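You operate a simulated robot arm through the tools that you are given. There is no shell and no other tool.

You run a simulated robot arm. Do the job below in one go: nothing can be reset, and whatever is moved stays where it is left.

Task
Give the grey caster two shots of grease and put it back.
Fine: Lock it in the grease stand first and pump none into the empty stand. Leave the knob open after. Set down upright: what you pick out.

It is judged by the outcome, as a careful person would: the job done as asked, and still so three seconds after it is handed in. It fails if anything else is knocked over, pushed out of place, dropped, spilled or broken.

Robot
A 7-joint arm with a three-finger gripper, fixed in place. Base frame: the origin is at the foot of the arm, x ahead of it, y to its left, z up; the work surface is at about z = 0.78. Lengths are in m, angles in rad, forces in N, time in s.
Its first joint turns from -2.897 to 2.897 rad. Payload 2.69 kg.
The tool frame sits at the grasp point between the pads (the TCP): z along the fingers, y along the line on which they close. The tips reach 0.03 m beyond it. The gripper opens to 0.128 m. The gripper's body begins 0.117 m behind the TCP.
Orientation is told as [roll, pitch, yaw] about the base's x, y, z axes, in that order, counted from this pose: with the fingers straight down and closing along the base's y, the tool's x points along the base's -x, its y along +y and its z along -z.

Tools
- The arm moves only by the tool step_arm. Its argument "moves" is a list of rows, each a list of 7 numbers: the shift along the tool's x, y, z in m, then the turn, a rotation vector about the tool's x, y, z in rad, then the gripper command, from -1 (fully open) to 1 (shut), values between in proportion. In form: [[dx, dy, dz, rx, ry, rz, claw], ...]. A call has 1 to 20 rows; each row shifts and turns the commanded pose from where the row before left it, along the tool's axes as they then stand. Each row takes 0.2 s and may step no farther than 0.05 m and 0.15 rad from the row before; otherwise, or with a gripper value out of range, the whole call is refused. Where a pose cannot be reached the arm comes as near as it can. A force on the tool above 90 N (or 10 N above the force at the start of the call, whichever is more), or a blocked arm, ends the call early, and 0.2 s more pass. Each finger halts on what it meets, pressing with about 24 N; the grip force reading is that of the motor and also rises with nothing between the fingers. The clock runs only during rows and for 0.2 s after the last one: add rows that do not move to give the fingers time. The reply holds the time, the measured pose of the TCP, the force on the tool along the base axes, the opening and the grip force, in the units named above and with some noise, with the torque about the TCP (base axes, N m) and any sound that the robot's microphone picked up.
- Cameras (640 x 400 px; columns grow to the right, rows downward): "scene" is fixed at [0.2187, 0.6505, 1.3869]; the picture's right is [-0.77, -0.64, 0.00], its down [-0.46, 0.54, -0.71] and it looks along [0.45, -0.54, -0.71] (base axes); focal length 214 px, centre (320, 200). "wrist" rides on the gripper at [0.058, 0.054, -0.131] in the tool frame; the picture's right is [-0.68, 0.74, 0.00], its down [-0.62, -0.57, -0.55] and it looks along [-0.40, -0.37, 0.84] (tool axes); focal length 234 px, centre (320, 200).
- grab_frame(camera): a new picture of that camera. It takes no simulated time.
- raise_lower(by): slides the trunk up (or, below 0, down) by that many m; the arm rides with it, the base frame stays. It gives what a move gives, with no picture.
- measure_at(camera, pixels): there is no depth. For up to 12 entries [column, row, z] of the newest picture of that camera ("zoom" is the newest enlarged one), the place [x, y] in the base frame at which the ray of that pixel passes the height z, good to about 0.002 m. It takes no simulated time.
- zoom(camera, box): a new picture of the part [left, top, right, bottom] of that camera's present view, enlarged. It takes no simulated time.
- job_done(): hands the job in; it is judged then, once.

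Open the gripper and draw the arm clear of the work before you hand the job in, unless the task says otherwise.

The tools are called after "Request:" by a JSON object that holds its "fn" and its "kwargs". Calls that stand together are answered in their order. step_arm: Moves the arm, as the interface text tells. Its arguments: {"type":"object","properties":{"moves":{"type":"array","items":{"type":"array","items":{"type":"number"}}}},"required":["moves"]} The other tools are called the same way: raise_lower (by) slides the trunk up or down; grab_frame (camera) takes a picture; measure_at (camera, pixels) gives the place at which the rays of pixels pass given heights; zoom (camera, box) takes an enlarged picture of a part of a camera's view; job_done () hands the job in.

At the start:

```text
time: 0.0
tcp_pos: [0.3297, 0.4729, 1.1288]
orientation: [0.0, 0.001, -0.002]
contact_force: [0.1, -0.2, 0.7]
torque: [0.0, -0.01, -0.03]
finger_gap: 0.1282
grasp_force: 0.0
trunk travel left (down, up): [-0.15, 0.2]
```

scene: 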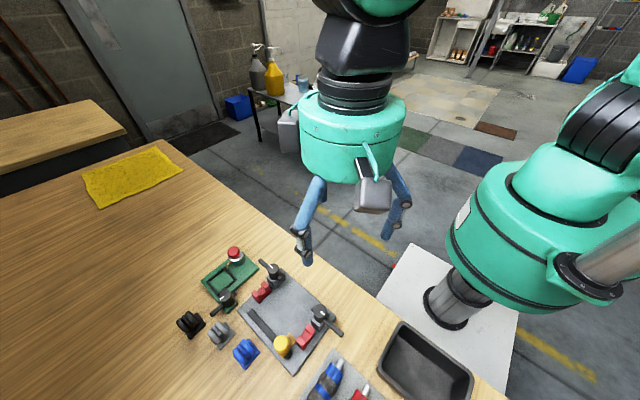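
wrist: 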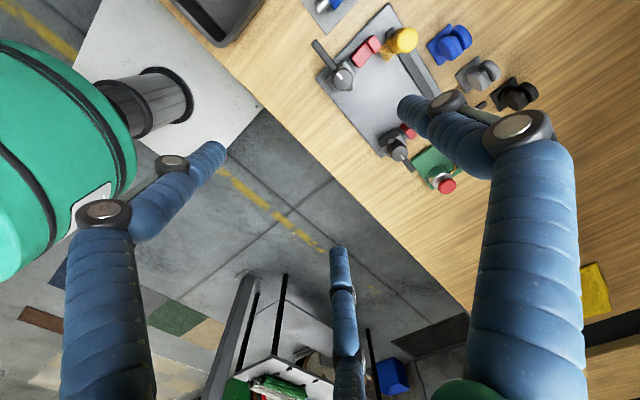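

The scene shows casters near (190,322), (219,334), (246,351), a green stand near (230,275) and a grey plate with clamps. I zoom in to understand them.

Request:
{"fn": "zoom", "kwargs": {"camera": "scene", "box": [160, 230, 360, 380]}}

Request:
{"fn": "zoom", "kwargs": {"camera": "scene", "box": [170, 240, 270, 310]}}

Request:
{"fn": "zoom", "kwargs": {"camera": "wrist", "box": [300, 0, 560, 200]}}

```text
2.67 times, centred on (260, 305) of scene
```

zoom: 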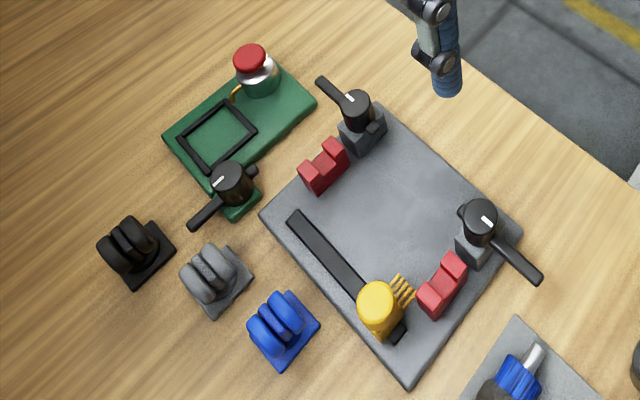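

```text
5.71 times, centred on (220, 275) of scene
```

zoom: 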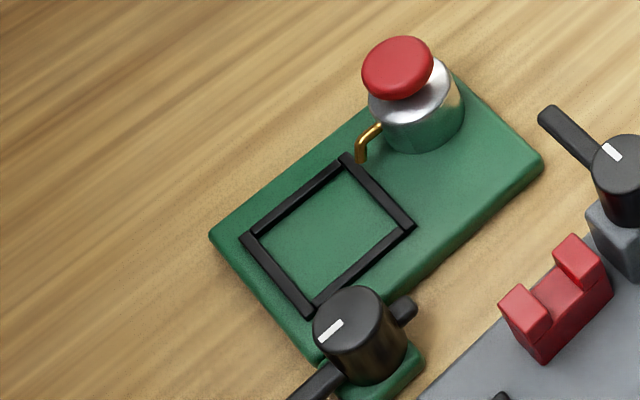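

```text
2.00 times, centred on (430, 100) of wrist
```

zoom: 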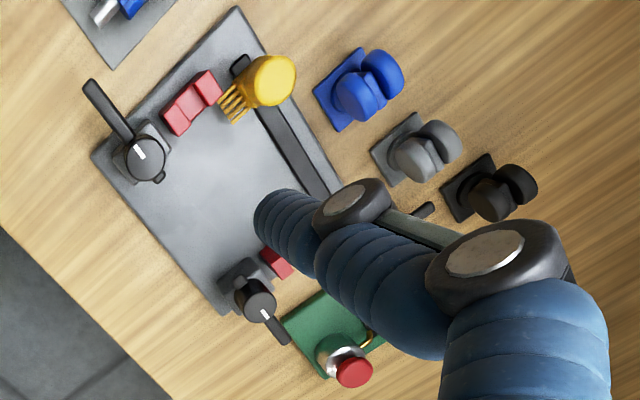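

Grey caster sits at about (219,334) in the scene; the stand has a square frame, a red pump button, and a lever knob. I zoom again to measure its features.

Request:
{"fn": "zoom", "kwargs": {"camera": "scene", "box": [170, 240, 270, 310]}}

Request:
{"fn": "measure_at", "kwargs": {"camera": "zoom", "pixels": [[210, 238, 0.79], [540, 165, 0.79], [248, 238, 0.8], [348, 160, 0.8], [410, 228, 0.8], [310, 310, 0.8], [397, 68, 0.86], [420, 140, 0.8], [348, 320, 0.84], [408, 310, 0.83], [300, 390, 0.83]]}}

Request:
{"fn": "zoom", "kwargs": {"camera": "scene", "box": [170, 290, 270, 370]}}

```text
5.71 times, centred on (220, 275) of scene
```

zoom: 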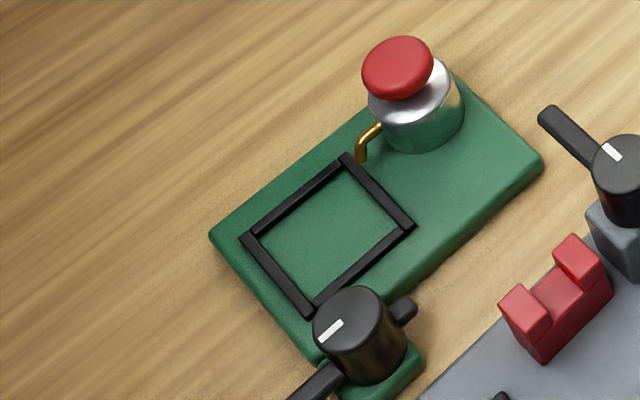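

```text
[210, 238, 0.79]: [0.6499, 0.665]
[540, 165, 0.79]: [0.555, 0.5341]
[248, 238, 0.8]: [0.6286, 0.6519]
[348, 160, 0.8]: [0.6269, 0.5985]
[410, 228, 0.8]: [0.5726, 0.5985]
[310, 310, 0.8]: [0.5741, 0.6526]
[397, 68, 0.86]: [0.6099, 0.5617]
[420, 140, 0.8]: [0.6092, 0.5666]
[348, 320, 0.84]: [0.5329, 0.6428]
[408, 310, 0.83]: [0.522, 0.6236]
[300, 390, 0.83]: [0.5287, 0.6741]
```

```text
5.00 times, centred on (220, 330) of scene
```

zoom: 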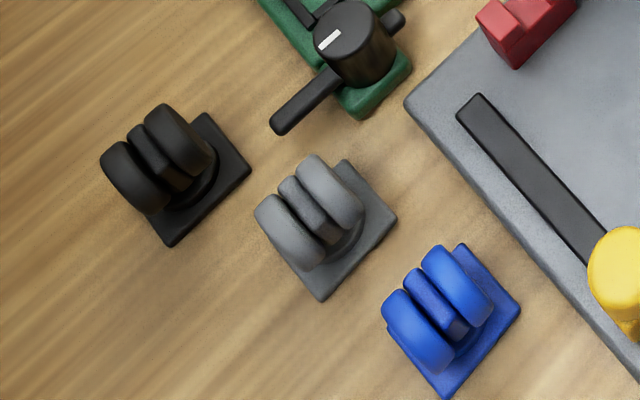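

Now I measure the grey caster in this zoom: plate corners about (396,218), (322,300), (345,160), wheels at (290,232) and (330,190).

Request:
{"fn": "measure_at", "kwargs": {"camera": "zoom", "pixels": [[396, 218, 0.786], [322, 299, 0.786], [345, 162, 0.786], [345, 160, 0.78], [290, 232, 0.82], [330, 190, 0.82], [308, 210, 0.82], [312, 155, 0.82], [257, 208, 0.82], [280, 125, 0.83], [340, 40, 0.85]]}}

Request:
{"fn": "zoom", "kwargs": {"camera": "scene", "box": [195, 310, 245, 350]}}

Request:
{"fn": "zoom", "kwargs": {"camera": "wrist", "box": [410, 40, 570, 140]}}

```text
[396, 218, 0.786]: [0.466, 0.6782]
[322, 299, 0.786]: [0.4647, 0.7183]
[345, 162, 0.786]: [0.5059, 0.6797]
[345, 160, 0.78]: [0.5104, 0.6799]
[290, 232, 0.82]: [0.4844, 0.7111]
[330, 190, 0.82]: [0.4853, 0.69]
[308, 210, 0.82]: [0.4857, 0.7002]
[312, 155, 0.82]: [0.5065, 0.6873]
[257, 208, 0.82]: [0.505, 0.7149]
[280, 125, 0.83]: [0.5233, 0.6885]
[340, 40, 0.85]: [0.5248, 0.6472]
```

```text
10.00 times, centred on (220, 330) of scene
```

zoom: 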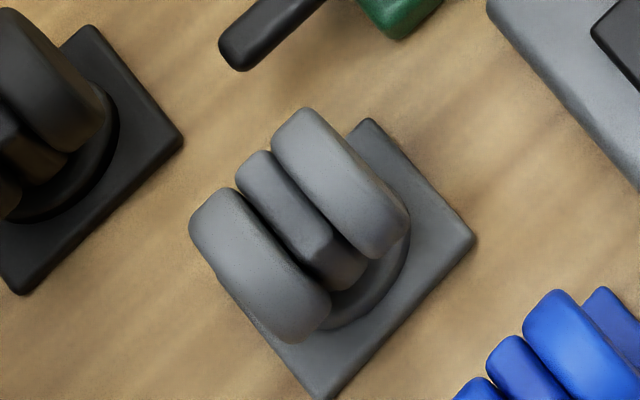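

```text
4.00 times, centred on (490, 90) of wrist
```

zoom: 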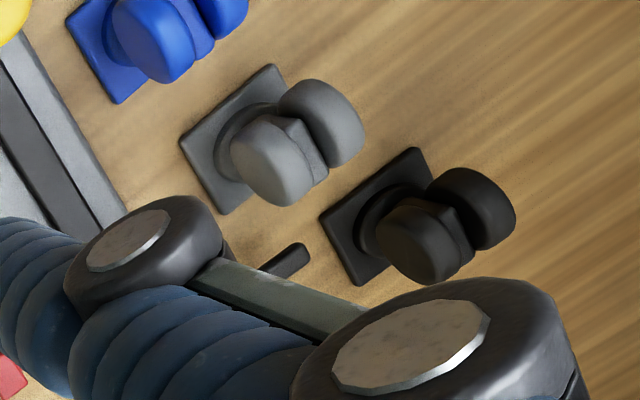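

The caster plate is axis-aligned, about 40 mm, centred near (0.486, 0.698); the frame is centred near (0.600, 0.625). I move above the stand for a closer look with the wrist camera.

Request:
{"fn": "step_arm", "kwargs": {"moves": [[-0.0383, 0.0262, 0.0132, 0, 0, 0, -1], [-0.0383, 0.0262, 0.0132, 0, 0, 0, -1], [-0.0383, 0.0262, 0.0132, 0, 0, 0, -1], [-0.0383, 0.0262, 0.0132, 0, 0, 0, -1], [-0.0383, 0.0262, 0.0132, 0, 0, 0, -1], [-0.0383, 0.0262, 0.0132, 0, 0, 0, -1], [0, 0, 0, 0, 0, 0, -1]]}}

Request:
{"fn": "grab_frame", "kwargs": {"camera": "wrist"}}

Request:
{"fn": "zoom", "kwargs": {"camera": "wrist", "box": [220, 40, 420, 180]}}

```text
time: 1.6
tcp_pos: [0.562, 0.631, 1.0487]
orientation: [-0.003, 0.002, 0.002]
contact_force: [-0.1, 0.8, -1.1]
torque: [-0.08, 0.04, 0.0]
finger_gap: 0.1278
grasp_force: 0.0
trunk travel left (down, up): [-0.15, 0.2]
```

```text
taken
```

wrist: 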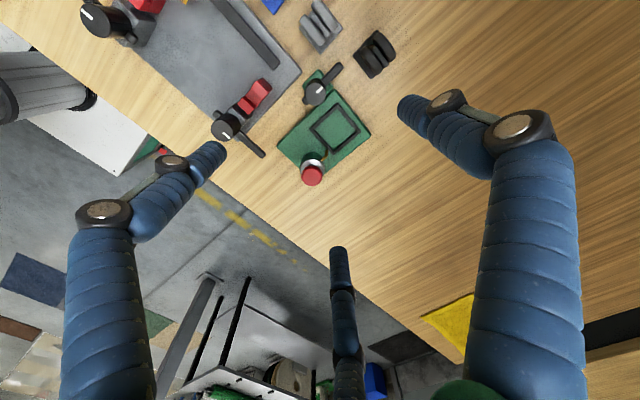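

```text
2.86 times, centred on (320, 110) of wrist
```

zoom: 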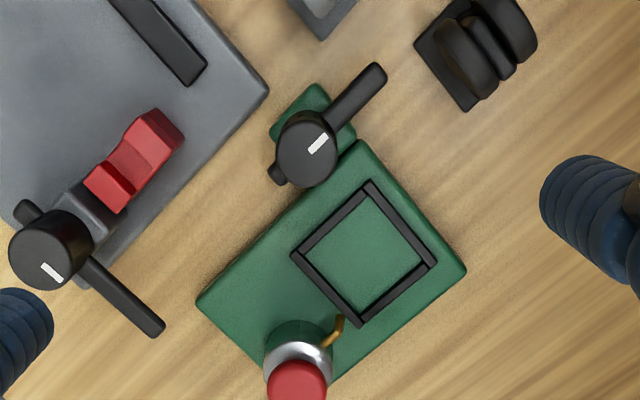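

The stand is clear here: knob at about (305,148) in the zoom with its lever pointing away (+y) and a short nub toward -y. The hand looks to have more than two fingers in the wrist picture, so I test a partial close to see how they move.

Request:
{"fn": "step_arm", "kwargs": {"moves": [[0, 0, 0, 0, 0, 0, 0.2], [0, 0, 0, 0, 0, 0, 0.2], [0, 0, 0, 0, 0, 0, 0.2]]}}

Request:
{"fn": "grab_frame", "kwargs": {"camera": "wrist"}}

Request:
{"fn": "grab_frame", "kwargs": {"camera": "scene"}}

Request:
{"fn": "zoom", "kwargs": {"camera": "scene", "box": [140, 50, 340, 190]}}

```text
time: 2.4
tcp_pos: [0.5601, 0.6301, 1.0492]
orientation: [0.001, 0.002, 0.001]
contact_force: [0.8, -0.6, 0.8]
torque: [-0.01, 0.0, 0.03]
finger_gap: 0.0511
grasp_force: 0.1
trunk travel left (down, up): [-0.15, 0.2]
```

```text
taken
```

wrist: 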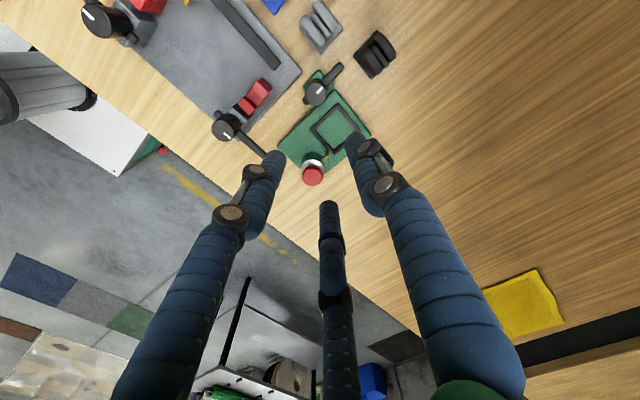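

```text
taken
```

scene: 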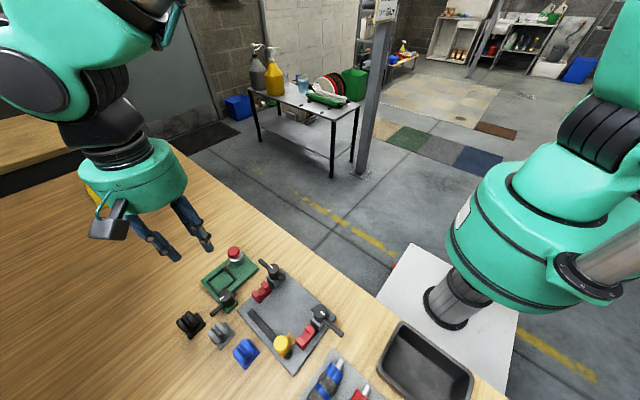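

```text
2.86 times, centred on (240, 120) of scene
```

zoom: 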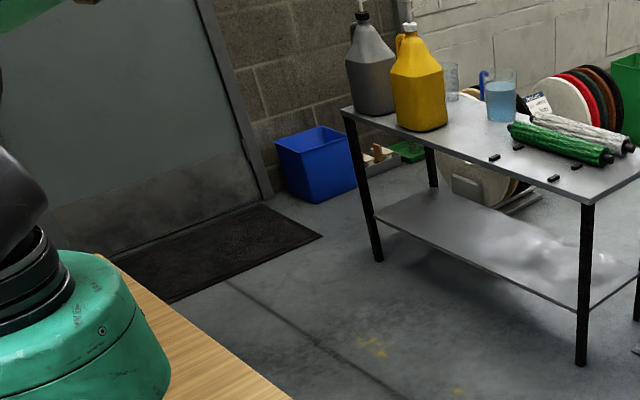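

Fingers move in symmetrically (the rendering suggests extra finger geometry, so I'll keep margins on all sides). I now zoom the wrist view tightly on stand and casters for measurement.

Request:
{"fn": "zoom", "kwargs": {"camera": "wrist", "box": [280, 0, 420, 90]}}

Request:
{"fn": "measure_at", "kwargs": {"camera": "wrist", "pixels": [[318, 28, 0.82], [375, 52, 0.82], [270, 0, 0.82], [317, 93, 0.84], [312, 177, 0.86]]}}

Request:
{"fn": "zoom", "kwargs": {"camera": "wrist", "box": [270, 60, 380, 190]}}

```text
4.44 times, centred on (350, 45) of wrist
```

zoom: 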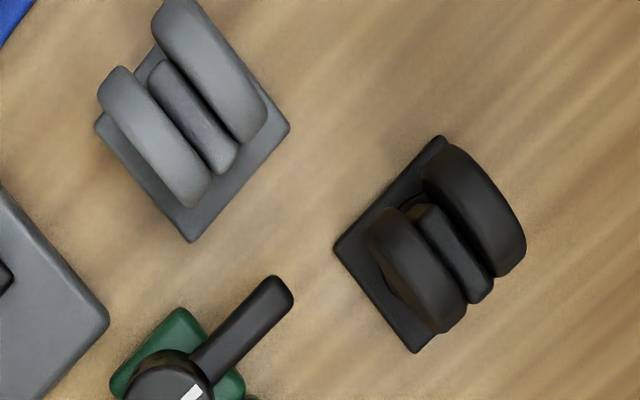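

```text
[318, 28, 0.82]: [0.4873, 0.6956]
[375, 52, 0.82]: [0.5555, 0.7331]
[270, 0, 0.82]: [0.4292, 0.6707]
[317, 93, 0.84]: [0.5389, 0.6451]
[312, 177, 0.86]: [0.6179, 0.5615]
```

```text
3.08 times, centred on (325, 125) of wrist
```

zoom: 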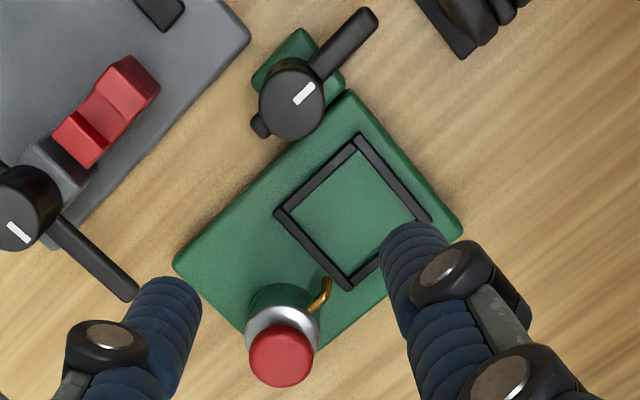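

I measure these features in the wrist zoom: button (282,358), knob top (293,95), lever end (365,18), nub (258,124), nozzle bend (326,284), frame corners.

Request:
{"fn": "measure_at", "kwargs": {"camera": "zoom", "pixels": [[282, 358, 0.86], [282, 358, 0.84], [293, 95, 0.84], [365, 18, 0.82], [258, 124, 0.82], [326, 284, 0.81], [326, 284, 0.82], [358, 138, 0.795], [430, 220, 0.795], [348, 285, 0.795], [278, 213, 0.795], [315, 305, 0.82]]}}

Request:
{"fn": "zoom", "kwargs": {"camera": "scene", "box": [200, 240, 265, 300]}}

Request:
{"fn": "measure_at", "kwargs": {"camera": "zoom", "pixels": [[320, 200, 0.8]]}}

```text
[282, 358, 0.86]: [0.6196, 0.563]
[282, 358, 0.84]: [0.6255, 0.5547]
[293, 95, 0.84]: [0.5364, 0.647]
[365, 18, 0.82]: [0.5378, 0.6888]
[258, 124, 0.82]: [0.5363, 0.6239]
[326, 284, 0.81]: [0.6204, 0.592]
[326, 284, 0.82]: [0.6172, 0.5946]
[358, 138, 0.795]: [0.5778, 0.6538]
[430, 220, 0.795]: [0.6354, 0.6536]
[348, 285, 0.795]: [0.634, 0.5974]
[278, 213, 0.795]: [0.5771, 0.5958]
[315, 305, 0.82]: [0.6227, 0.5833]
```

```text
6.67 times, centred on (232, 270) of scene
```

zoom: 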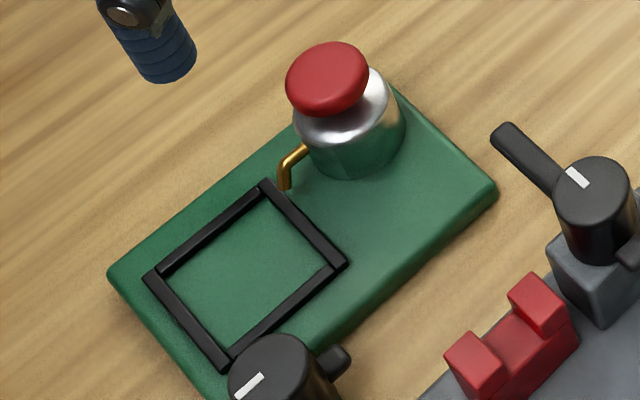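

```text
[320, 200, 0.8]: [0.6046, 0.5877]
```

Stereo gives knob at about (0.537, 0.645, top 0.833), button at about (0.626, 0.556, top 0.84), frame top about 0.79 centred near (0.606, 0.625). I zoom hard on the knob to see which way it locks.

Request:
{"fn": "zoom", "kwargs": {"camera": "wrist", "box": [296, 60, 352, 115]}}

Request:
{"fn": "zoom", "kwargs": {"camera": "scene", "box": [205, 280, 245, 312]}}

Request:
{"fn": "zoom", "kwargs": {"camera": "scene", "box": [250, 255, 345, 350]}}

```text
7.27 times, centred on (324, 88) of wrist
```

zoom: 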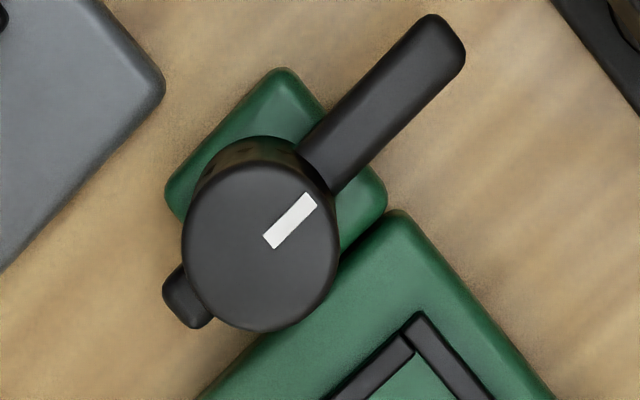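

```text
12.50 times, centred on (225, 296) of scene
```

zoom: 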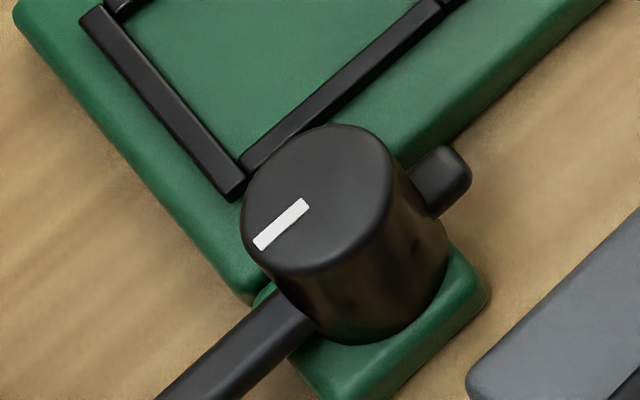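

```text
4.21 times, centred on (298, 302) of scene
```

zoom: 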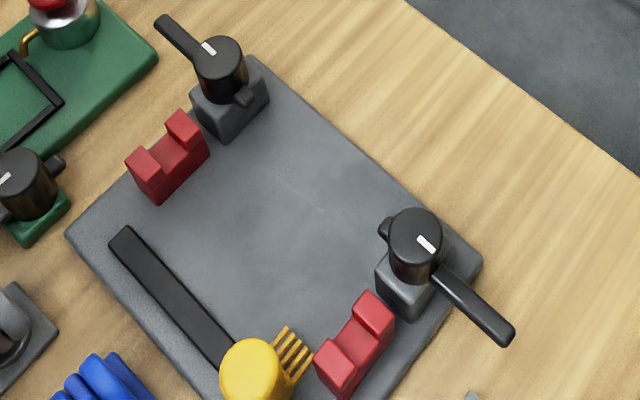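

The lever end is near (0.538,0.69) and currently points along +y with the frame at +x. Now I measure the grey caster from the wrist, which looks almost straight down on it.

Request:
{"fn": "zoom", "kwargs": {"camera": "wrist", "box": [290, 0, 350, 60]}}

Request:
{"fn": "measure_at", "kwargs": {"camera": "zoom", "pixels": [[320, 200, 0.8]]}}

```text
6.67 times, centred on (320, 30) of wrist
```

zoom: 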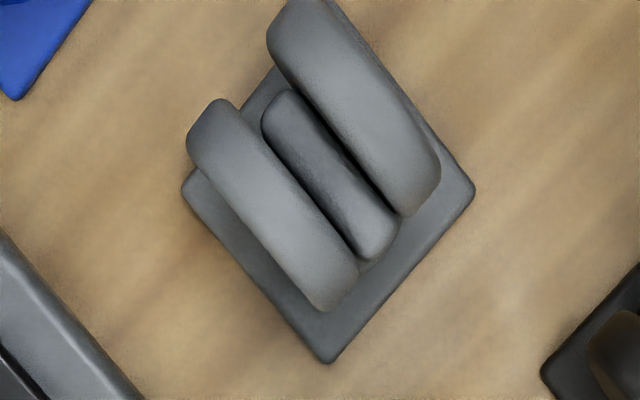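

```text
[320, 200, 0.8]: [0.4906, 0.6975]
```

Plate corners are visible at (183,190), (328,362), (475,190); wheels are centred near (312,155). I measure them.

Request:
{"fn": "measure_at", "kwargs": {"camera": "zoom", "pixels": [[183, 190, 0.786], [328, 362, 0.786], [475, 190, 0.786], [312, 155, 0.82], [195, 115, 0.82], [350, 300, 0.82], [435, 180, 0.82], [272, 205, 0.82], [353, 105, 0.82]]}}

```text
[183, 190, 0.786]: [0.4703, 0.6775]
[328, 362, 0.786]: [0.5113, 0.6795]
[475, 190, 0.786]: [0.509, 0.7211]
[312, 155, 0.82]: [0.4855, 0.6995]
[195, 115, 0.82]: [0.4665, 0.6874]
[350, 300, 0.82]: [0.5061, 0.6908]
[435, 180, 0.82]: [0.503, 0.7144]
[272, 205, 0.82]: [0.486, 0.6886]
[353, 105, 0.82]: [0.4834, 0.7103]
```

Plate centre averages about (0.488,0.699), wheels about (0.485,0.699) with outer width about 32 mm. I move over it at z≈0.90 with the fingers at about 51 mm opening.

Request:
{"fn": "step_arm", "kwargs": {"moves": [[0.0247, 0.023, 0, 0, 0, 0, 0.2], [0.0247, 0.023, 0, 0, 0, 0, 0.2], [0.0247, 0.023, 0, 0, 0, 0, 0.2], [0, 0, 0.0375, 0, 0, 0, 0.2], [0, 0, 0.0375, 0, 0, 0, 0.2], [0, 0, 0.0375, 0, 0, 0, 0.2], [0, 0, 0.0375, 0, 0, 0, 0.2], [0, 0, 0, 0, 0, 0, 0.2]]}}

Request:
{"fn": "grab_frame", "kwargs": {"camera": "wrist"}}

Request:
{"fn": "zoom", "kwargs": {"camera": "scene", "box": [140, 220, 300, 370]}}

```text
time: 4.2
tcp_pos: [0.4853, 0.7021, 0.898]
orientation: [-0.001, 0.001, 0.0]
contact_force: [0.4, -0.1, 0.5]
torque: [-0.06, 0.01, 0.02]
finger_gap: 0.0513
grasp_force: 0.0
trunk travel left (down, up): [-0.15, 0.2]
```

```text
taken
```

wrist: 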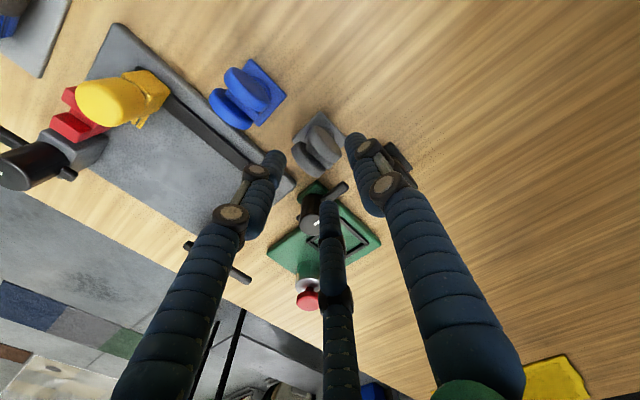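

```text
2.67 times, centred on (220, 295) of scene
```

zoom: 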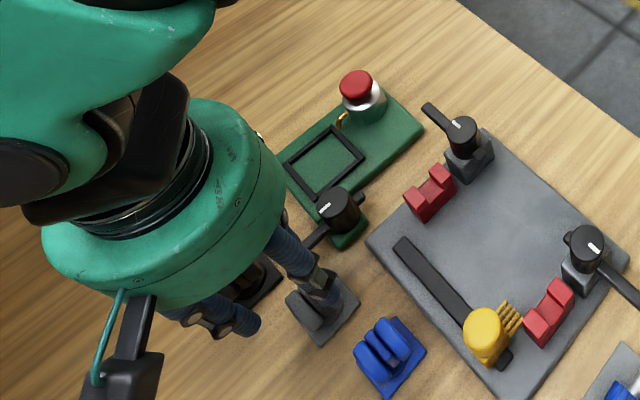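

The caster lies between the fingers at about (318,143). I zoom to check the alignment before descending.

Request:
{"fn": "zoom", "kwargs": {"camera": "wrist", "box": [250, 90, 400, 200]}}

Request:
{"fn": "measure_at", "kwargs": {"camera": "zoom", "pixels": [[320, 200, 0.8]]}}

```text
3.64 times, centred on (325, 145) of wrist
```

zoom: 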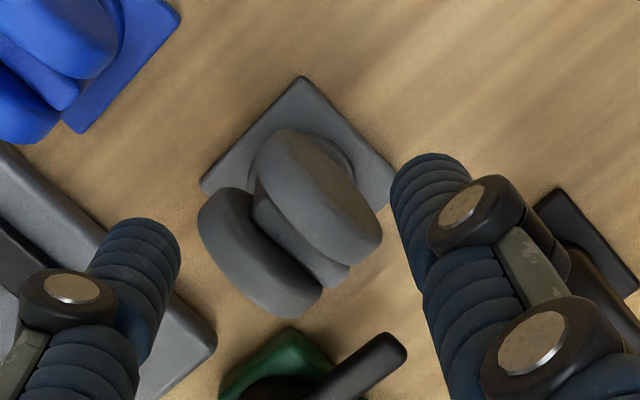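

```text
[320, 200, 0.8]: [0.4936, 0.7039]
```

Measure the plate corners: top (303,78), left (200,186), right (396,195), and the wheel side edges.

Request:
{"fn": "measure_at", "kwargs": {"camera": "zoom", "pixels": [[303, 78, 0.786], [200, 186, 0.786], [396, 195, 0.786], [303, 78, 0.782], [275, 135, 0.82], [200, 212, 0.82], [380, 245, 0.82], [300, 315, 0.82]]}}

```text
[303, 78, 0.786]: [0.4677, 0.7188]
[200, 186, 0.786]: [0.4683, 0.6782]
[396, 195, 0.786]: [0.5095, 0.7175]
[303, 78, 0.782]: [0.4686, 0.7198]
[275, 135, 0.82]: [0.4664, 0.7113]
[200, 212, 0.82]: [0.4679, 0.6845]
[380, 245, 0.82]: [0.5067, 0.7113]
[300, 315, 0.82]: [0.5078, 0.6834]
```

Wheels are centred at about (0.487,0.698), 28 mm wide. I descend to z≈0.825 (tips 0.795, above the plate).

Request:
{"fn": "step_arm", "kwargs": {"moves": [[-0.0016, -0.0011, 0.025, 0, 0, 0, 0.2], [0, 0, 0.025, 0, 0, 0, 0.2], [0, 0, 0.015, 0, 0, 0, 0.2], [0, 0, 0.01, 0, 0, 0, 0.2], [0, 0, 0, 0, 0, 0, 0.2]]}}

Request:
{"fn": "zoom", "kwargs": {"camera": "wrist", "box": [220, 80, 420, 240]}}

Request:
{"fn": "zoom", "kwargs": {"camera": "scene", "box": [160, 250, 290, 370]}}

```text
time: 5.4
tcp_pos: [0.4864, 0.7007, 0.8235]
orientation: [0.0, 0.001, 0.001]
contact_force: [0.7, -0.2, -0.1]
torque: [-0.01, 0.02, -0.03]
finger_gap: 0.0512
grasp_force: 0.1
trunk travel left (down, up): [-0.15, 0.2]
```

```text
2.50 times, centred on (320, 160) of wrist
```

zoom: 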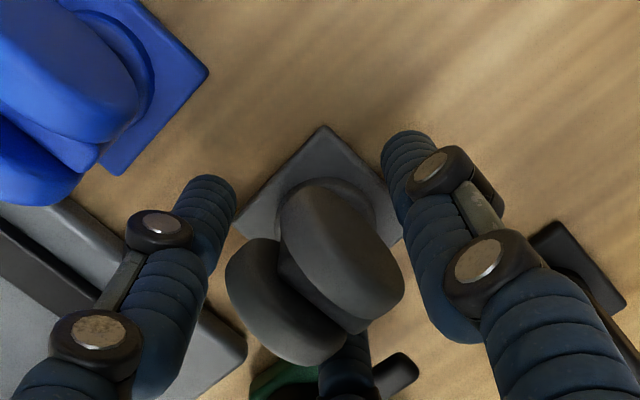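

```text
3.33 times, centred on (225, 310) of scene
```

zoom: 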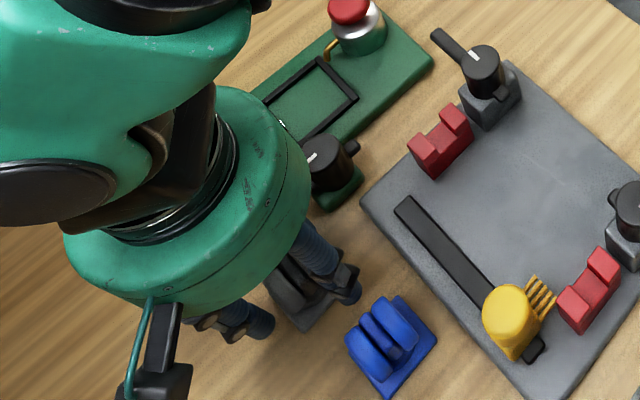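

No contact so far; the caster is between the fingers. I close the gripper on the wheels.

Request:
{"fn": "step_arm", "kwargs": {"moves": [[0, 0, 0, 0, 0, 0, 0.45], [0, 0, 0, 0, 0, 0, 0.6], [0, 0, 0, 0, 0, 0, 0.8], [0, 0, 0, 0, 0, 0, 1], [0, 0, 0, 0, 0, 0, 1]]}}

Request:
{"fn": "zoom", "kwargs": {"camera": "wrist", "box": [220, 80, 420, 240]}}

```text
time: 6.6
tcp_pos: [0.4861, 0.7008, 0.8244]
orientation: [0.0, 0.0, 0.0]
contact_force: [0.6, -0.5, 2.5]
torque: [0.09, 0.08, 0.0]
finger_gap: 0.0389
grasp_force: 23.6
trunk travel left (down, up): [-0.15, 0.2]
```

```text
2.50 times, centred on (320, 160) of wrist
```

zoom: 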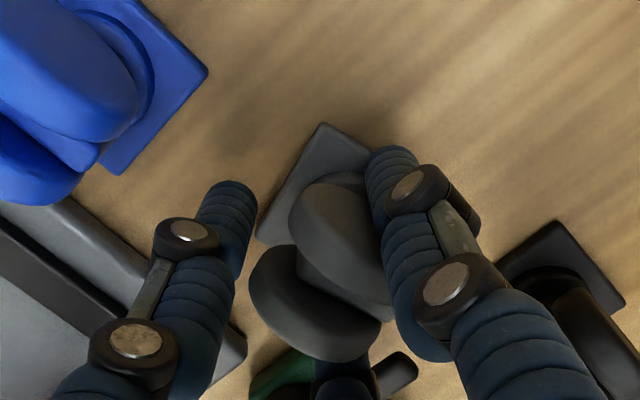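

The gap stopped at 38.9 mm, more than the 28 mm wheel width, and the caster seems to have shifted a little. I check from the scene camera before lifting.

Request:
{"fn": "zoom", "kwargs": {"camera": "scene", "box": [195, 300, 255, 350]}}

Request:
{"fn": "zoom", "kwargs": {"camera": "wrist", "box": [280, 110, 380, 230]}}

Request:
{"fn": "measure_at", "kwargs": {"camera": "zoom", "pixels": [[320, 200, 0.8]]}}

```text
8.00 times, centred on (225, 325) of scene
```

zoom: 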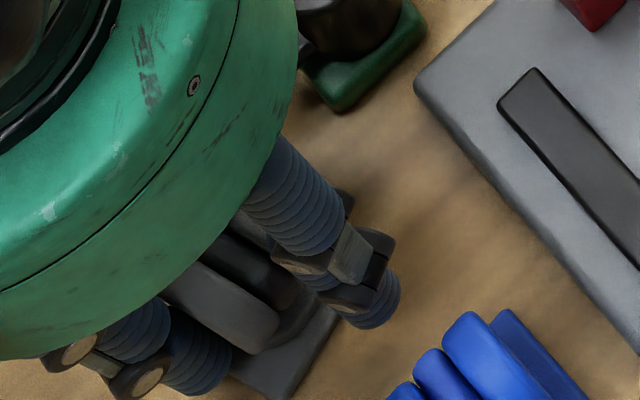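

```text
3.33 times, centred on (330, 170) of wrist
```

zoom: 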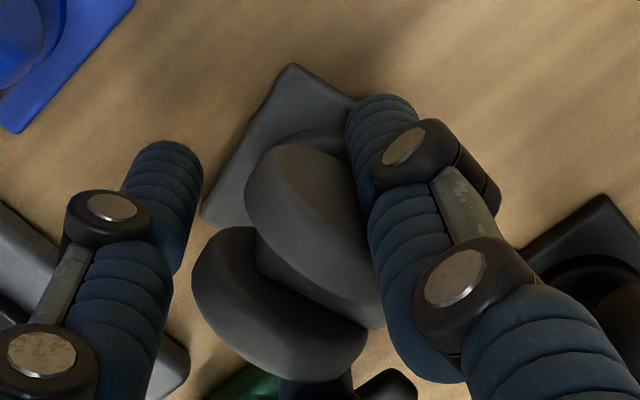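

```text
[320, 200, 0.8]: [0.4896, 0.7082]
```

The caster has yawed about 13° in the grip, so the hand grips as three fingers centring on an axis. I reopen to inspect and regrasp better.

Request:
{"fn": "step_arm", "kwargs": {"moves": [[0, 0, 0, 0, 0, 0, 0.3], [0, 0, 0, 0, 0, 0, 0.2], [0, 0, 0, 0, 0, 0, 0.15], [0, 0, 0, 0, 0, 0, 0.15]]}}

Request:
{"fn": "step_arm", "kwargs": {"moves": [[0, 0, -0.03, 0, 0, 0, 0.15], [0, 0, -0.04, 0, 0, 0, 0.15], [0, 0, -0.04, 0, 0, 0, 0.15], [0, 0, 0, 0, 0, 0, 0.15]]}}

Request:
{"fn": "zoom", "kwargs": {"camera": "wrist", "box": [250, 70, 400, 180]}}

Request:
{"fn": "measure_at", "kwargs": {"camera": "zoom", "pixels": [[320, 200, 0.8]]}}

```text
time: 7.6
tcp_pos: [0.4858, 0.6999, 0.8233]
orientation: [0.001, 0.0, 0.0]
contact_force: [0.7, -0.6, -0.6]
torque: [0.01, -0.01, -0.01]
finger_gap: 0.0544
grasp_force: 0.1
trunk travel left (down, up): [-0.15, 0.2]
```

```text
time: 8.6
tcp_pos: [0.4881, 0.6979, 0.9351]
orientation: [-0.001, -0.001, 0.001]
contact_force: [-0.9, -0.1, 0.4]
torque: [0.03, 0.0, -0.01]
finger_gap: 0.0544
grasp_force: 0.2
trunk travel left (down, up): [-0.15, 0.2]
```

```text
3.64 times, centred on (325, 125) of wrist
```

zoom: 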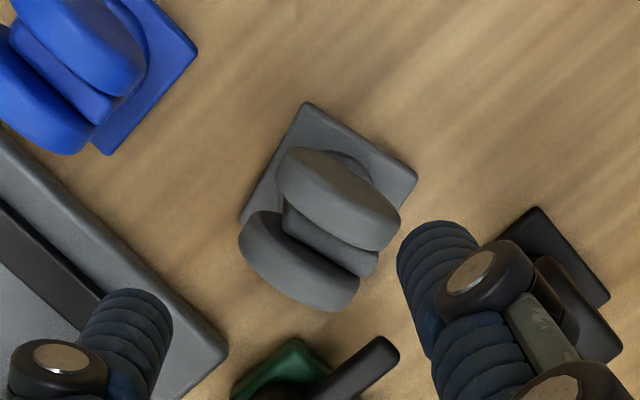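

```text
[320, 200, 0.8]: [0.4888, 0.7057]
```

Now I measure the rotated caster: plate corners top (305,103), left (241,218), right (417,176), and wheel ends.

Request:
{"fn": "measure_at", "kwargs": {"camera": "zoom", "pixels": [[305, 103, 0.786], [241, 218, 0.786], [417, 176, 0.786], [283, 160, 0.82], [242, 225, 0.82], [400, 235, 0.82], [352, 300, 0.82], [320, 155, 0.82]]}}

Request:
{"fn": "zoom", "kwargs": {"camera": "scene", "box": [185, 305, 265, 365]}}

Request:
{"fn": "measure_at", "kwargs": {"camera": "zoom", "pixels": [[320, 200, 0.8]]}}

```text
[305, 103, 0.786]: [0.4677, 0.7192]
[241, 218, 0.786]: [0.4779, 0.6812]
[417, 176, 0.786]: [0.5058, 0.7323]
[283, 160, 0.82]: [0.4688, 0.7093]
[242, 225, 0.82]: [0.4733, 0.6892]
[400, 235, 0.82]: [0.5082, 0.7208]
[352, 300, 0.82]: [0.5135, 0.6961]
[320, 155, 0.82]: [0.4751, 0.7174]
```

```text
6.67 times, centred on (225, 335) of scene
```

zoom: 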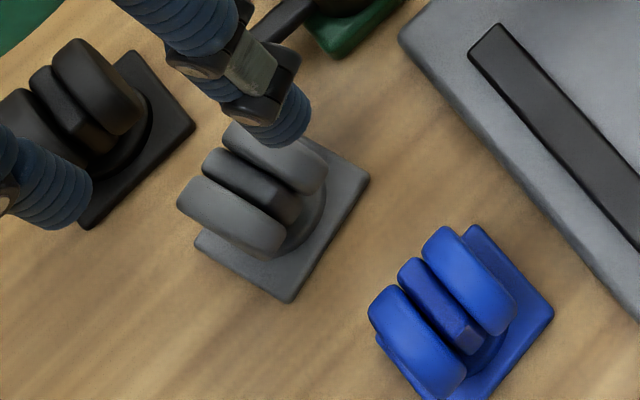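

```text
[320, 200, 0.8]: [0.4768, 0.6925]
```

The caster is now at about (0.492,0.707) with yaw ≈ +17°, the pose it settled to between the fingers. I'll regrasp with the hand yawed to +34° (the mirrored seat, which will keep fingers clear of the nozzle at the stand); first I rotate at height.

Request:
{"fn": "step_arm", "kwargs": {"moves": [[-0.0096, 0.0049, 0, 0, 0, 0, 0.25], [0, 0, 0, 0, 0, -0.1483, 0.25], [0, 0, 0, 0, 0, -0.1483, 0.25], [0, 0, 0, 0, 0, -0.1483, 0.25], [0, 0, 0, 0, 0, -0.1483, 0.25], [0, 0, 0, 0, 0, 0, 0.25]]}}

Request:
{"fn": "grab_frame", "kwargs": {"camera": "wrist"}}

Request:
{"fn": "zoom", "kwargs": {"camera": "wrist", "box": [250, 70, 400, 180]}}

Request:
{"fn": "measure_at", "kwargs": {"camera": "zoom", "pixels": [[320, 200, 0.8]]}}

```text
time: 10.0
tcp_pos: [0.4964, 0.7044, 0.934]
orientation: [0.0, 0.001, 0.596]
contact_force: [-0.7, 0.6, 0.2]
torque: [0.01, -0.03, 0.04]
finger_gap: 0.0479
grasp_force: 0.0
trunk travel left (down, up): [-0.15, 0.2]
```

```text
taken
```

wrist: 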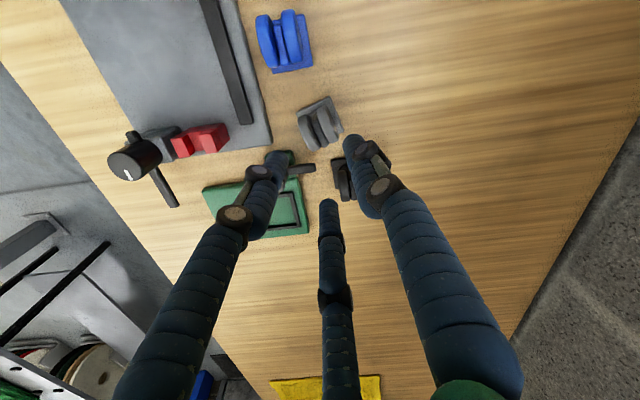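

```text
3.64 times, centred on (325, 125) of wrist
```

zoom: 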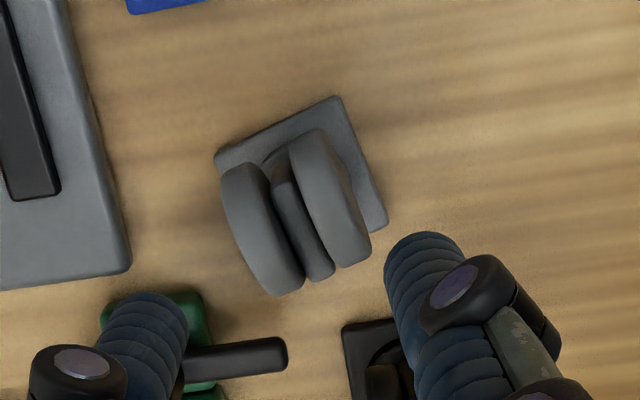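

```text
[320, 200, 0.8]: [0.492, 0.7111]
```

The caster appears at (300,200) in the zoom with plate corners (215,155), (338,97), (388,222); lever tip at (287,353). I measure these.

Request:
{"fn": "measure_at", "kwargs": {"camera": "zoom", "pixels": [[215, 155, 0.786], [338, 97, 0.786], [388, 222, 0.786], [287, 353, 0.808], [287, 340, 0.808], [222, 180, 0.82], [300, 130, 0.82], [370, 250, 0.82], [290, 293, 0.82], [342, 325, 0.786]]}}

```text
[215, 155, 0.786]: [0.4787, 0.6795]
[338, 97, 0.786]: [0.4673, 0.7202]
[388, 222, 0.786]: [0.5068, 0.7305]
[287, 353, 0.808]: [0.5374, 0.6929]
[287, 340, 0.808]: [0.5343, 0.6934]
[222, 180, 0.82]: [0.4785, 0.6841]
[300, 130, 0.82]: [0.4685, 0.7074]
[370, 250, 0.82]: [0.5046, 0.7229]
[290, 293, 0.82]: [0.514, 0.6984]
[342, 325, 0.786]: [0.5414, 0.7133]
```

Plate yaw is about 15°, wheel centre (0.491,0.703). I trim the hand yaw slightly and descend to z≈0.825.

Request:
{"fn": "step_arm", "kwargs": {"moves": [[0, 0, 0.03, 0, 0, 0.05, 0.25], [0, 0, 0.03, 0, 0, 0, 0.25], [0, 0, 0.025, 0, 0, 0, 0.25], [0, 0, 0.015, 0, 0, 0, 0.25], [0, 0, 0.01, 0, 0, 0, 0.25], [0, 0, 0, 0, 0, 0, 0.25]]}}

Request:
{"fn": "zoom", "kwargs": {"camera": "wrist", "box": [240, 100, 400, 220]}}

Request:
{"fn": "zoom", "kwargs": {"camera": "scene", "box": [180, 280, 270, 350]}}

```text
time: 11.4
tcp_pos: [0.4976, 0.705, 0.8238]
orientation: [-0.001, 0.0, 0.545]
contact_force: [-0.2, -1.1, 0.1]
torque: [-0.02, 0.03, 0.03]
finger_gap: 0.0479
grasp_force: 0.1
trunk travel left (down, up): [-0.15, 0.2]
```

```text
3.33 times, centred on (320, 160) of wrist
```

zoom: 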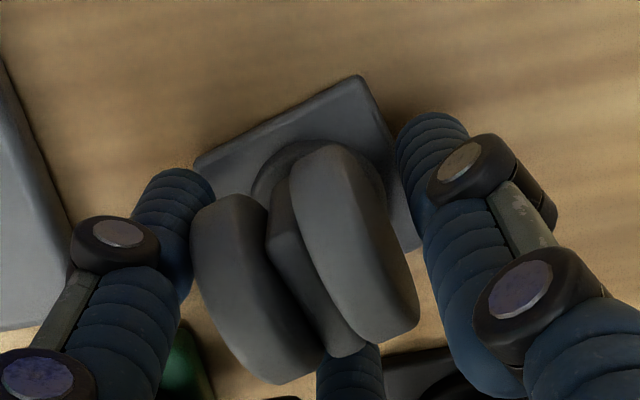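

```text
5.71 times, centred on (225, 315) of scene
```

zoom: 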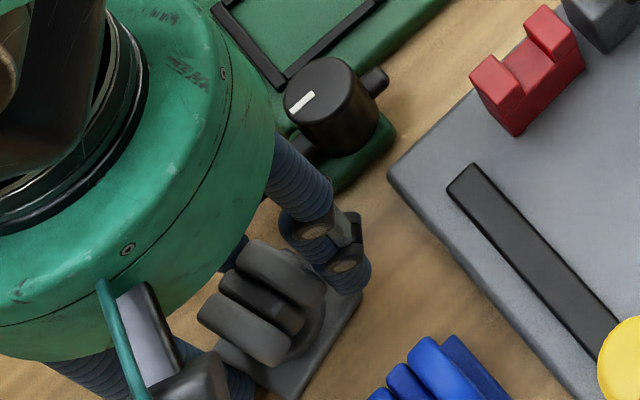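

Fingers surround the wheels with no contact. I close slowly.

Request:
{"fn": "step_arm", "kwargs": {"moves": [[0, 0, 0, 0, 0, 0, 0.4], [0, 0, 0, 0, 0, 0, 0.5], [0, 0, 0, 0, 0, 0, 0.7], [0, 0, 0, 0, 0, 0, 1], [0, 0, 0, 0, 0, 0, 1]]}}

Request:
{"fn": "zoom", "kwargs": {"camera": "wrist", "box": [240, 100, 400, 220]}}

Request:
{"fn": "zoom", "kwargs": {"camera": "scene", "box": [180, 280, 270, 350]}}

```text
time: 12.6
tcp_pos: [0.4964, 0.7047, 0.8247]
orientation: [-0.001, 0.0, 0.546]
contact_force: [0.7, 0.2, 0.2]
torque: [0.07, -0.01, 0.01]
finger_gap: 0.0392
grasp_force: 23.8
trunk travel left (down, up): [-0.15, 0.2]
```

```text
3.33 times, centred on (320, 160) of wrist
```

zoom: 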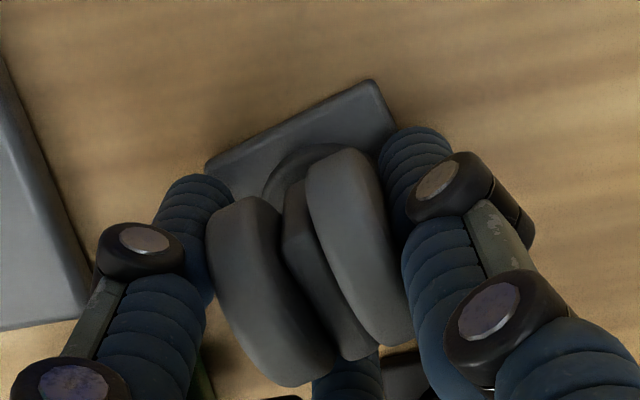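

```text
5.71 times, centred on (225, 315) of scene
```

zoom: 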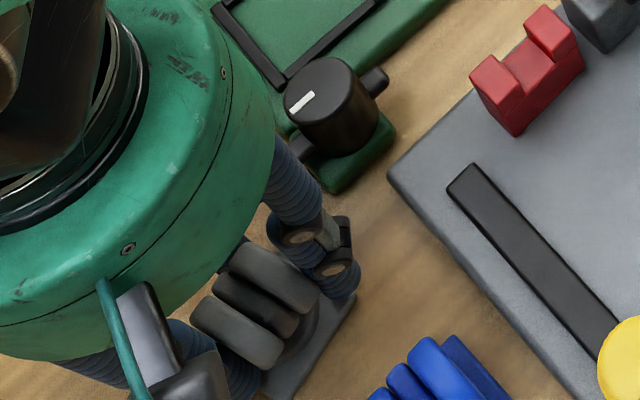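

Same gap (39.2 mm), and the caster barely turned this time, so the seat is repeatable. I lift slowly and check that it comes along.

Request:
{"fn": "step_arm", "kwargs": {"moves": [[0, 0, -0.01, 0, 0, 0, 1], [0, 0, -0.02, 0, 0, 0, 1], [0, 0, -0.02, 0, 0, 0, 1], [0, 0, -0.025, 0, 0, 0, 1], [0, 0, -0.025, 0, 0, 0, 1], [0, 0, 0, 0, 0, 0, 1]]}}

Request:
{"fn": "zoom", "kwargs": {"camera": "wrist", "box": [240, 100, 400, 220]}}

Request:
{"fn": "zoom", "kwargs": {"camera": "scene", "box": [160, 270, 270, 350]}}

```text
time: 14.0
tcp_pos: [0.4958, 0.7034, 0.9238]
orientation: [-0.002, 0.001, 0.543]
contact_force: [0.4, -1.1, -1.6]
torque: [0.02, -0.02, -0.02]
finger_gap: 0.0389
grasp_force: 23.9
trunk travel left (down, up): [-0.15, 0.2]
```

```text
3.33 times, centred on (320, 160) of wrist
```

zoom: 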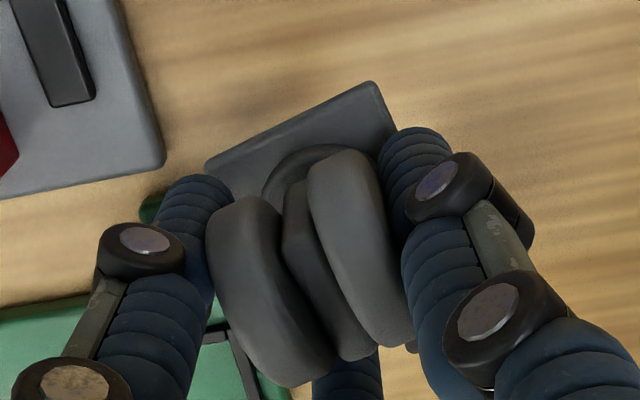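

```text
5.00 times, centred on (215, 310) of scene
```

zoom: 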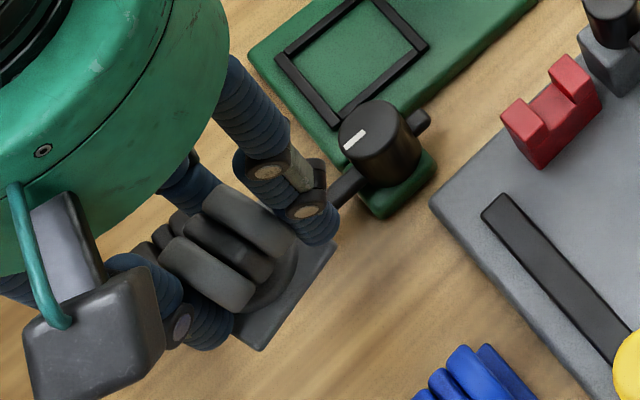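

The caster is held and hanging level. I measure its plate corners at the lifted height (plate top ≈0.885): (205,166), (375,82), (396,122).

Request:
{"fn": "zoom", "kwargs": {"camera": "wrist", "box": [240, 100, 400, 220]}}

Request:
{"fn": "measure_at", "kwargs": {"camera": "zoom", "pixels": [[205, 166, 0.885], [375, 82, 0.885], [396, 122, 0.885], [415, 348, 0.885], [245, 198, 0.92], [345, 152, 0.92], [290, 385, 0.92], [395, 340, 0.92]]}}

```text
3.33 times, centred on (320, 160) of wrist
```

zoom: 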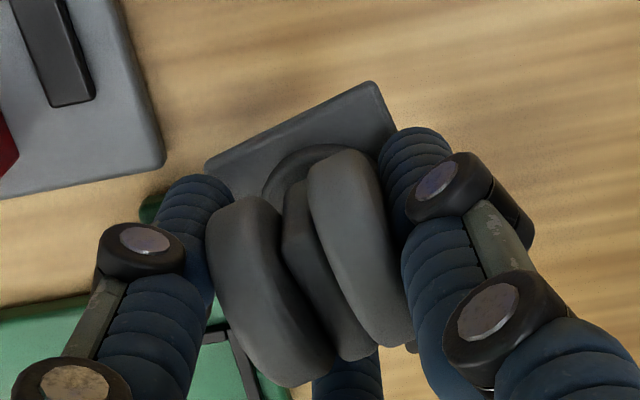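

```text
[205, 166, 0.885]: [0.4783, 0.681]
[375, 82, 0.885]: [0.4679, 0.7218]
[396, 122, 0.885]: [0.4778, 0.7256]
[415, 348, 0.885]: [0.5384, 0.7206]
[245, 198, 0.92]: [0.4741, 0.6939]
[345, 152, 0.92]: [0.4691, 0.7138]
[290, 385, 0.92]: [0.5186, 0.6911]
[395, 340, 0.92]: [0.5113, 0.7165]
```

Plate yaw is 14.3°, with centre offset (−3.6, +3.6) mm from the hand axis. I rotate the hand −0.25 rad to square the caster, then carry it above the frame at about (0.609,0.620).

Request:
{"fn": "step_arm", "kwargs": {"moves": [[0, 0, 0, 0, 0, 0.125, 1], [0, 0, 0, 0, 0, 0.125, 1], [-0.0279, -0.0372, 0, 0, 0, 0, 1], [-0.0279, -0.0372, 0, 0, 0, 0, 1], [-0.028, -0.0372, 0, 0, 0, 0, 1], [0, 0, 0, 0, 0, 0, 1]]}}

Request:
{"fn": "grab_frame", "kwargs": {"camera": "wrist"}}

Request:
{"fn": "zoom", "kwargs": {"camera": "scene", "box": [170, 220, 290, 320]}}

Request:
{"fn": "zoom", "kwargs": {"camera": "wrist", "box": [220, 60, 420, 210]}}

```text
time: 15.4
tcp_pos: [0.6105, 0.6191, 0.9256]
orientation: [0.0, -0.001, 0.295]
contact_force: [-0.2, -0.6, -0.8]
torque: [0.04, 0.04, -0.03]
finger_gap: 0.0385
grasp_force: 24.2
trunk travel left (down, up): [-0.15, 0.2]
```

```text
taken
```

wrist: 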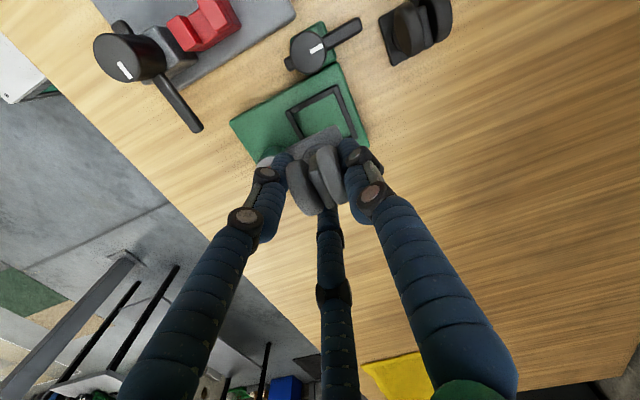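

```text
4.00 times, centred on (230, 270) of scene
```

zoom: 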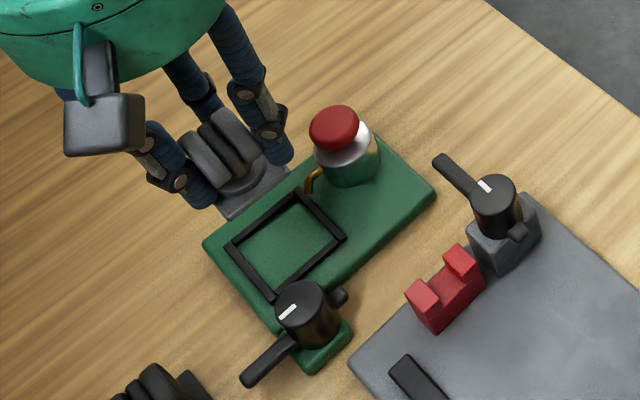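

```text
2.67 times, centred on (320, 135) of wrist
```

zoom: 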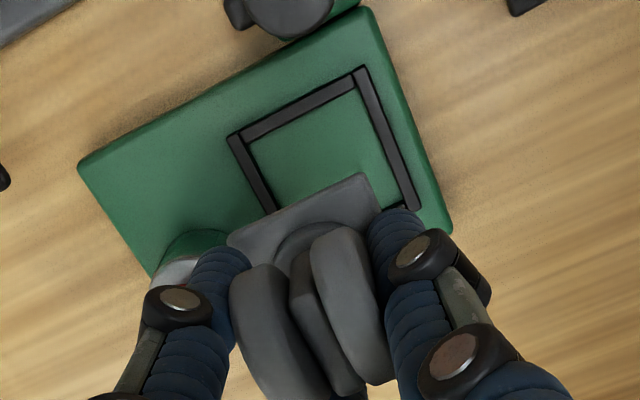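

Good view of the frame. I measure its outer corners (362,68), (230,137), (418,207), inner corners (355,90), (250,142), and plate corners (228,240), (359,174).

Request:
{"fn": "measure_at", "kwargs": {"camera": "zoom", "pixels": [[362, 68, 0.792], [230, 137, 0.792], [418, 207, 0.792], [355, 90, 0.79], [250, 142, 0.79], [400, 205, 0.79], [275, 210, 0.79], [228, 240, 0.886], [359, 174, 0.886]]}}

Request:
{"fn": "zoom", "kwargs": {"camera": "scene", "box": [200, 255, 265, 305]}}

Request:
{"fn": "measure_at", "kwargs": {"camera": "zoom", "pixels": [[320, 200, 0.79]]}}

```text
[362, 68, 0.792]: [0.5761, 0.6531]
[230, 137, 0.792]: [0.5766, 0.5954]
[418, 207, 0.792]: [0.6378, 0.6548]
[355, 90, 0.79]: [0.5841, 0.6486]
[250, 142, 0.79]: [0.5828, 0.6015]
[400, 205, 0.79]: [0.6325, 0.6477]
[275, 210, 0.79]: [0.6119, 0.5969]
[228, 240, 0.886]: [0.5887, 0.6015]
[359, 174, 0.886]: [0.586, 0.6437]
```

```text
8.00 times, centred on (232, 280) of scene
```

zoom: 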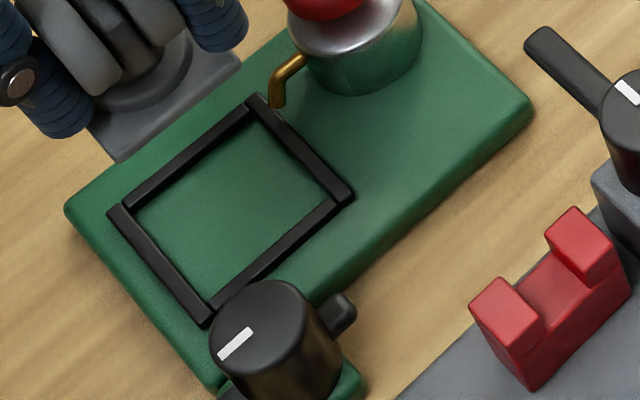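

```text
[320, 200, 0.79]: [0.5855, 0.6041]
```

Frame inner area is about x 0.583–0.632, y 0.600–0.648 (centre 0.607,0.6245); the plate is centred at (0.608,0.6226) and parallel to it. I nudge +y 1.8 mm and descend until the plate is just above the frame.

Request:
{"fn": "step_arm", "kwargs": {"moves": [[-0.0005, 0.0017, 0.02, 0, 0, 0, 1], [0, 0, 0.025, 0, 0, 0, 1], [0, 0, 0.02, 0, 0, 0, 1], [0, 0, 0.012, 0, 0, 0, 1], [0, 0, 0, 0, 0, 0, 1]]}}

Request:
{"fn": "zoom", "kwargs": {"camera": "wrist", "box": [220, 60, 420, 210]}}

Request:
{"fn": "zoom", "kwargs": {"camera": "scene", "box": [195, 240, 265, 295]}}

```text
time: 16.6
tcp_pos: [0.6096, 0.6242, 0.8469]
orientation: [0.001, 0.0, 0.295]
contact_force: [0.3, -0.2, -1.1]
torque: [-0.02, 0.02, 0.01]
finger_gap: 0.0384
grasp_force: 23.9
trunk travel left (down, up): [-0.15, 0.2]
```

```text
2.67 times, centred on (320, 135) of wrist
```

zoom: 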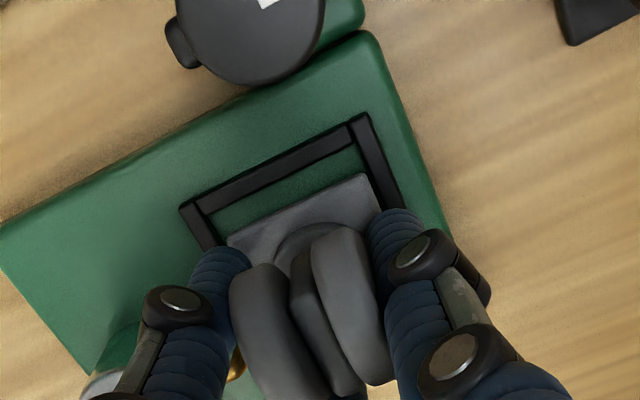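

```text
7.27 times, centred on (230, 268) of scene
```

zoom: 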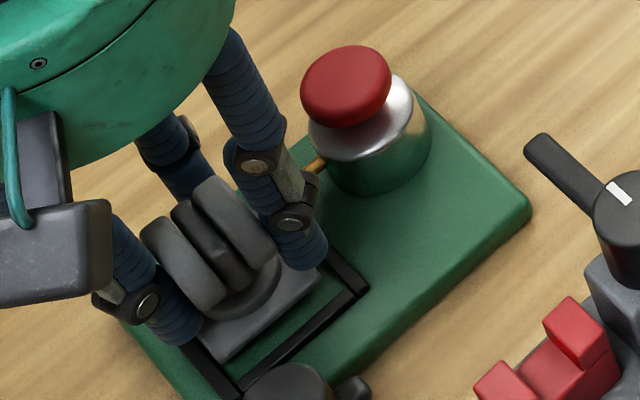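

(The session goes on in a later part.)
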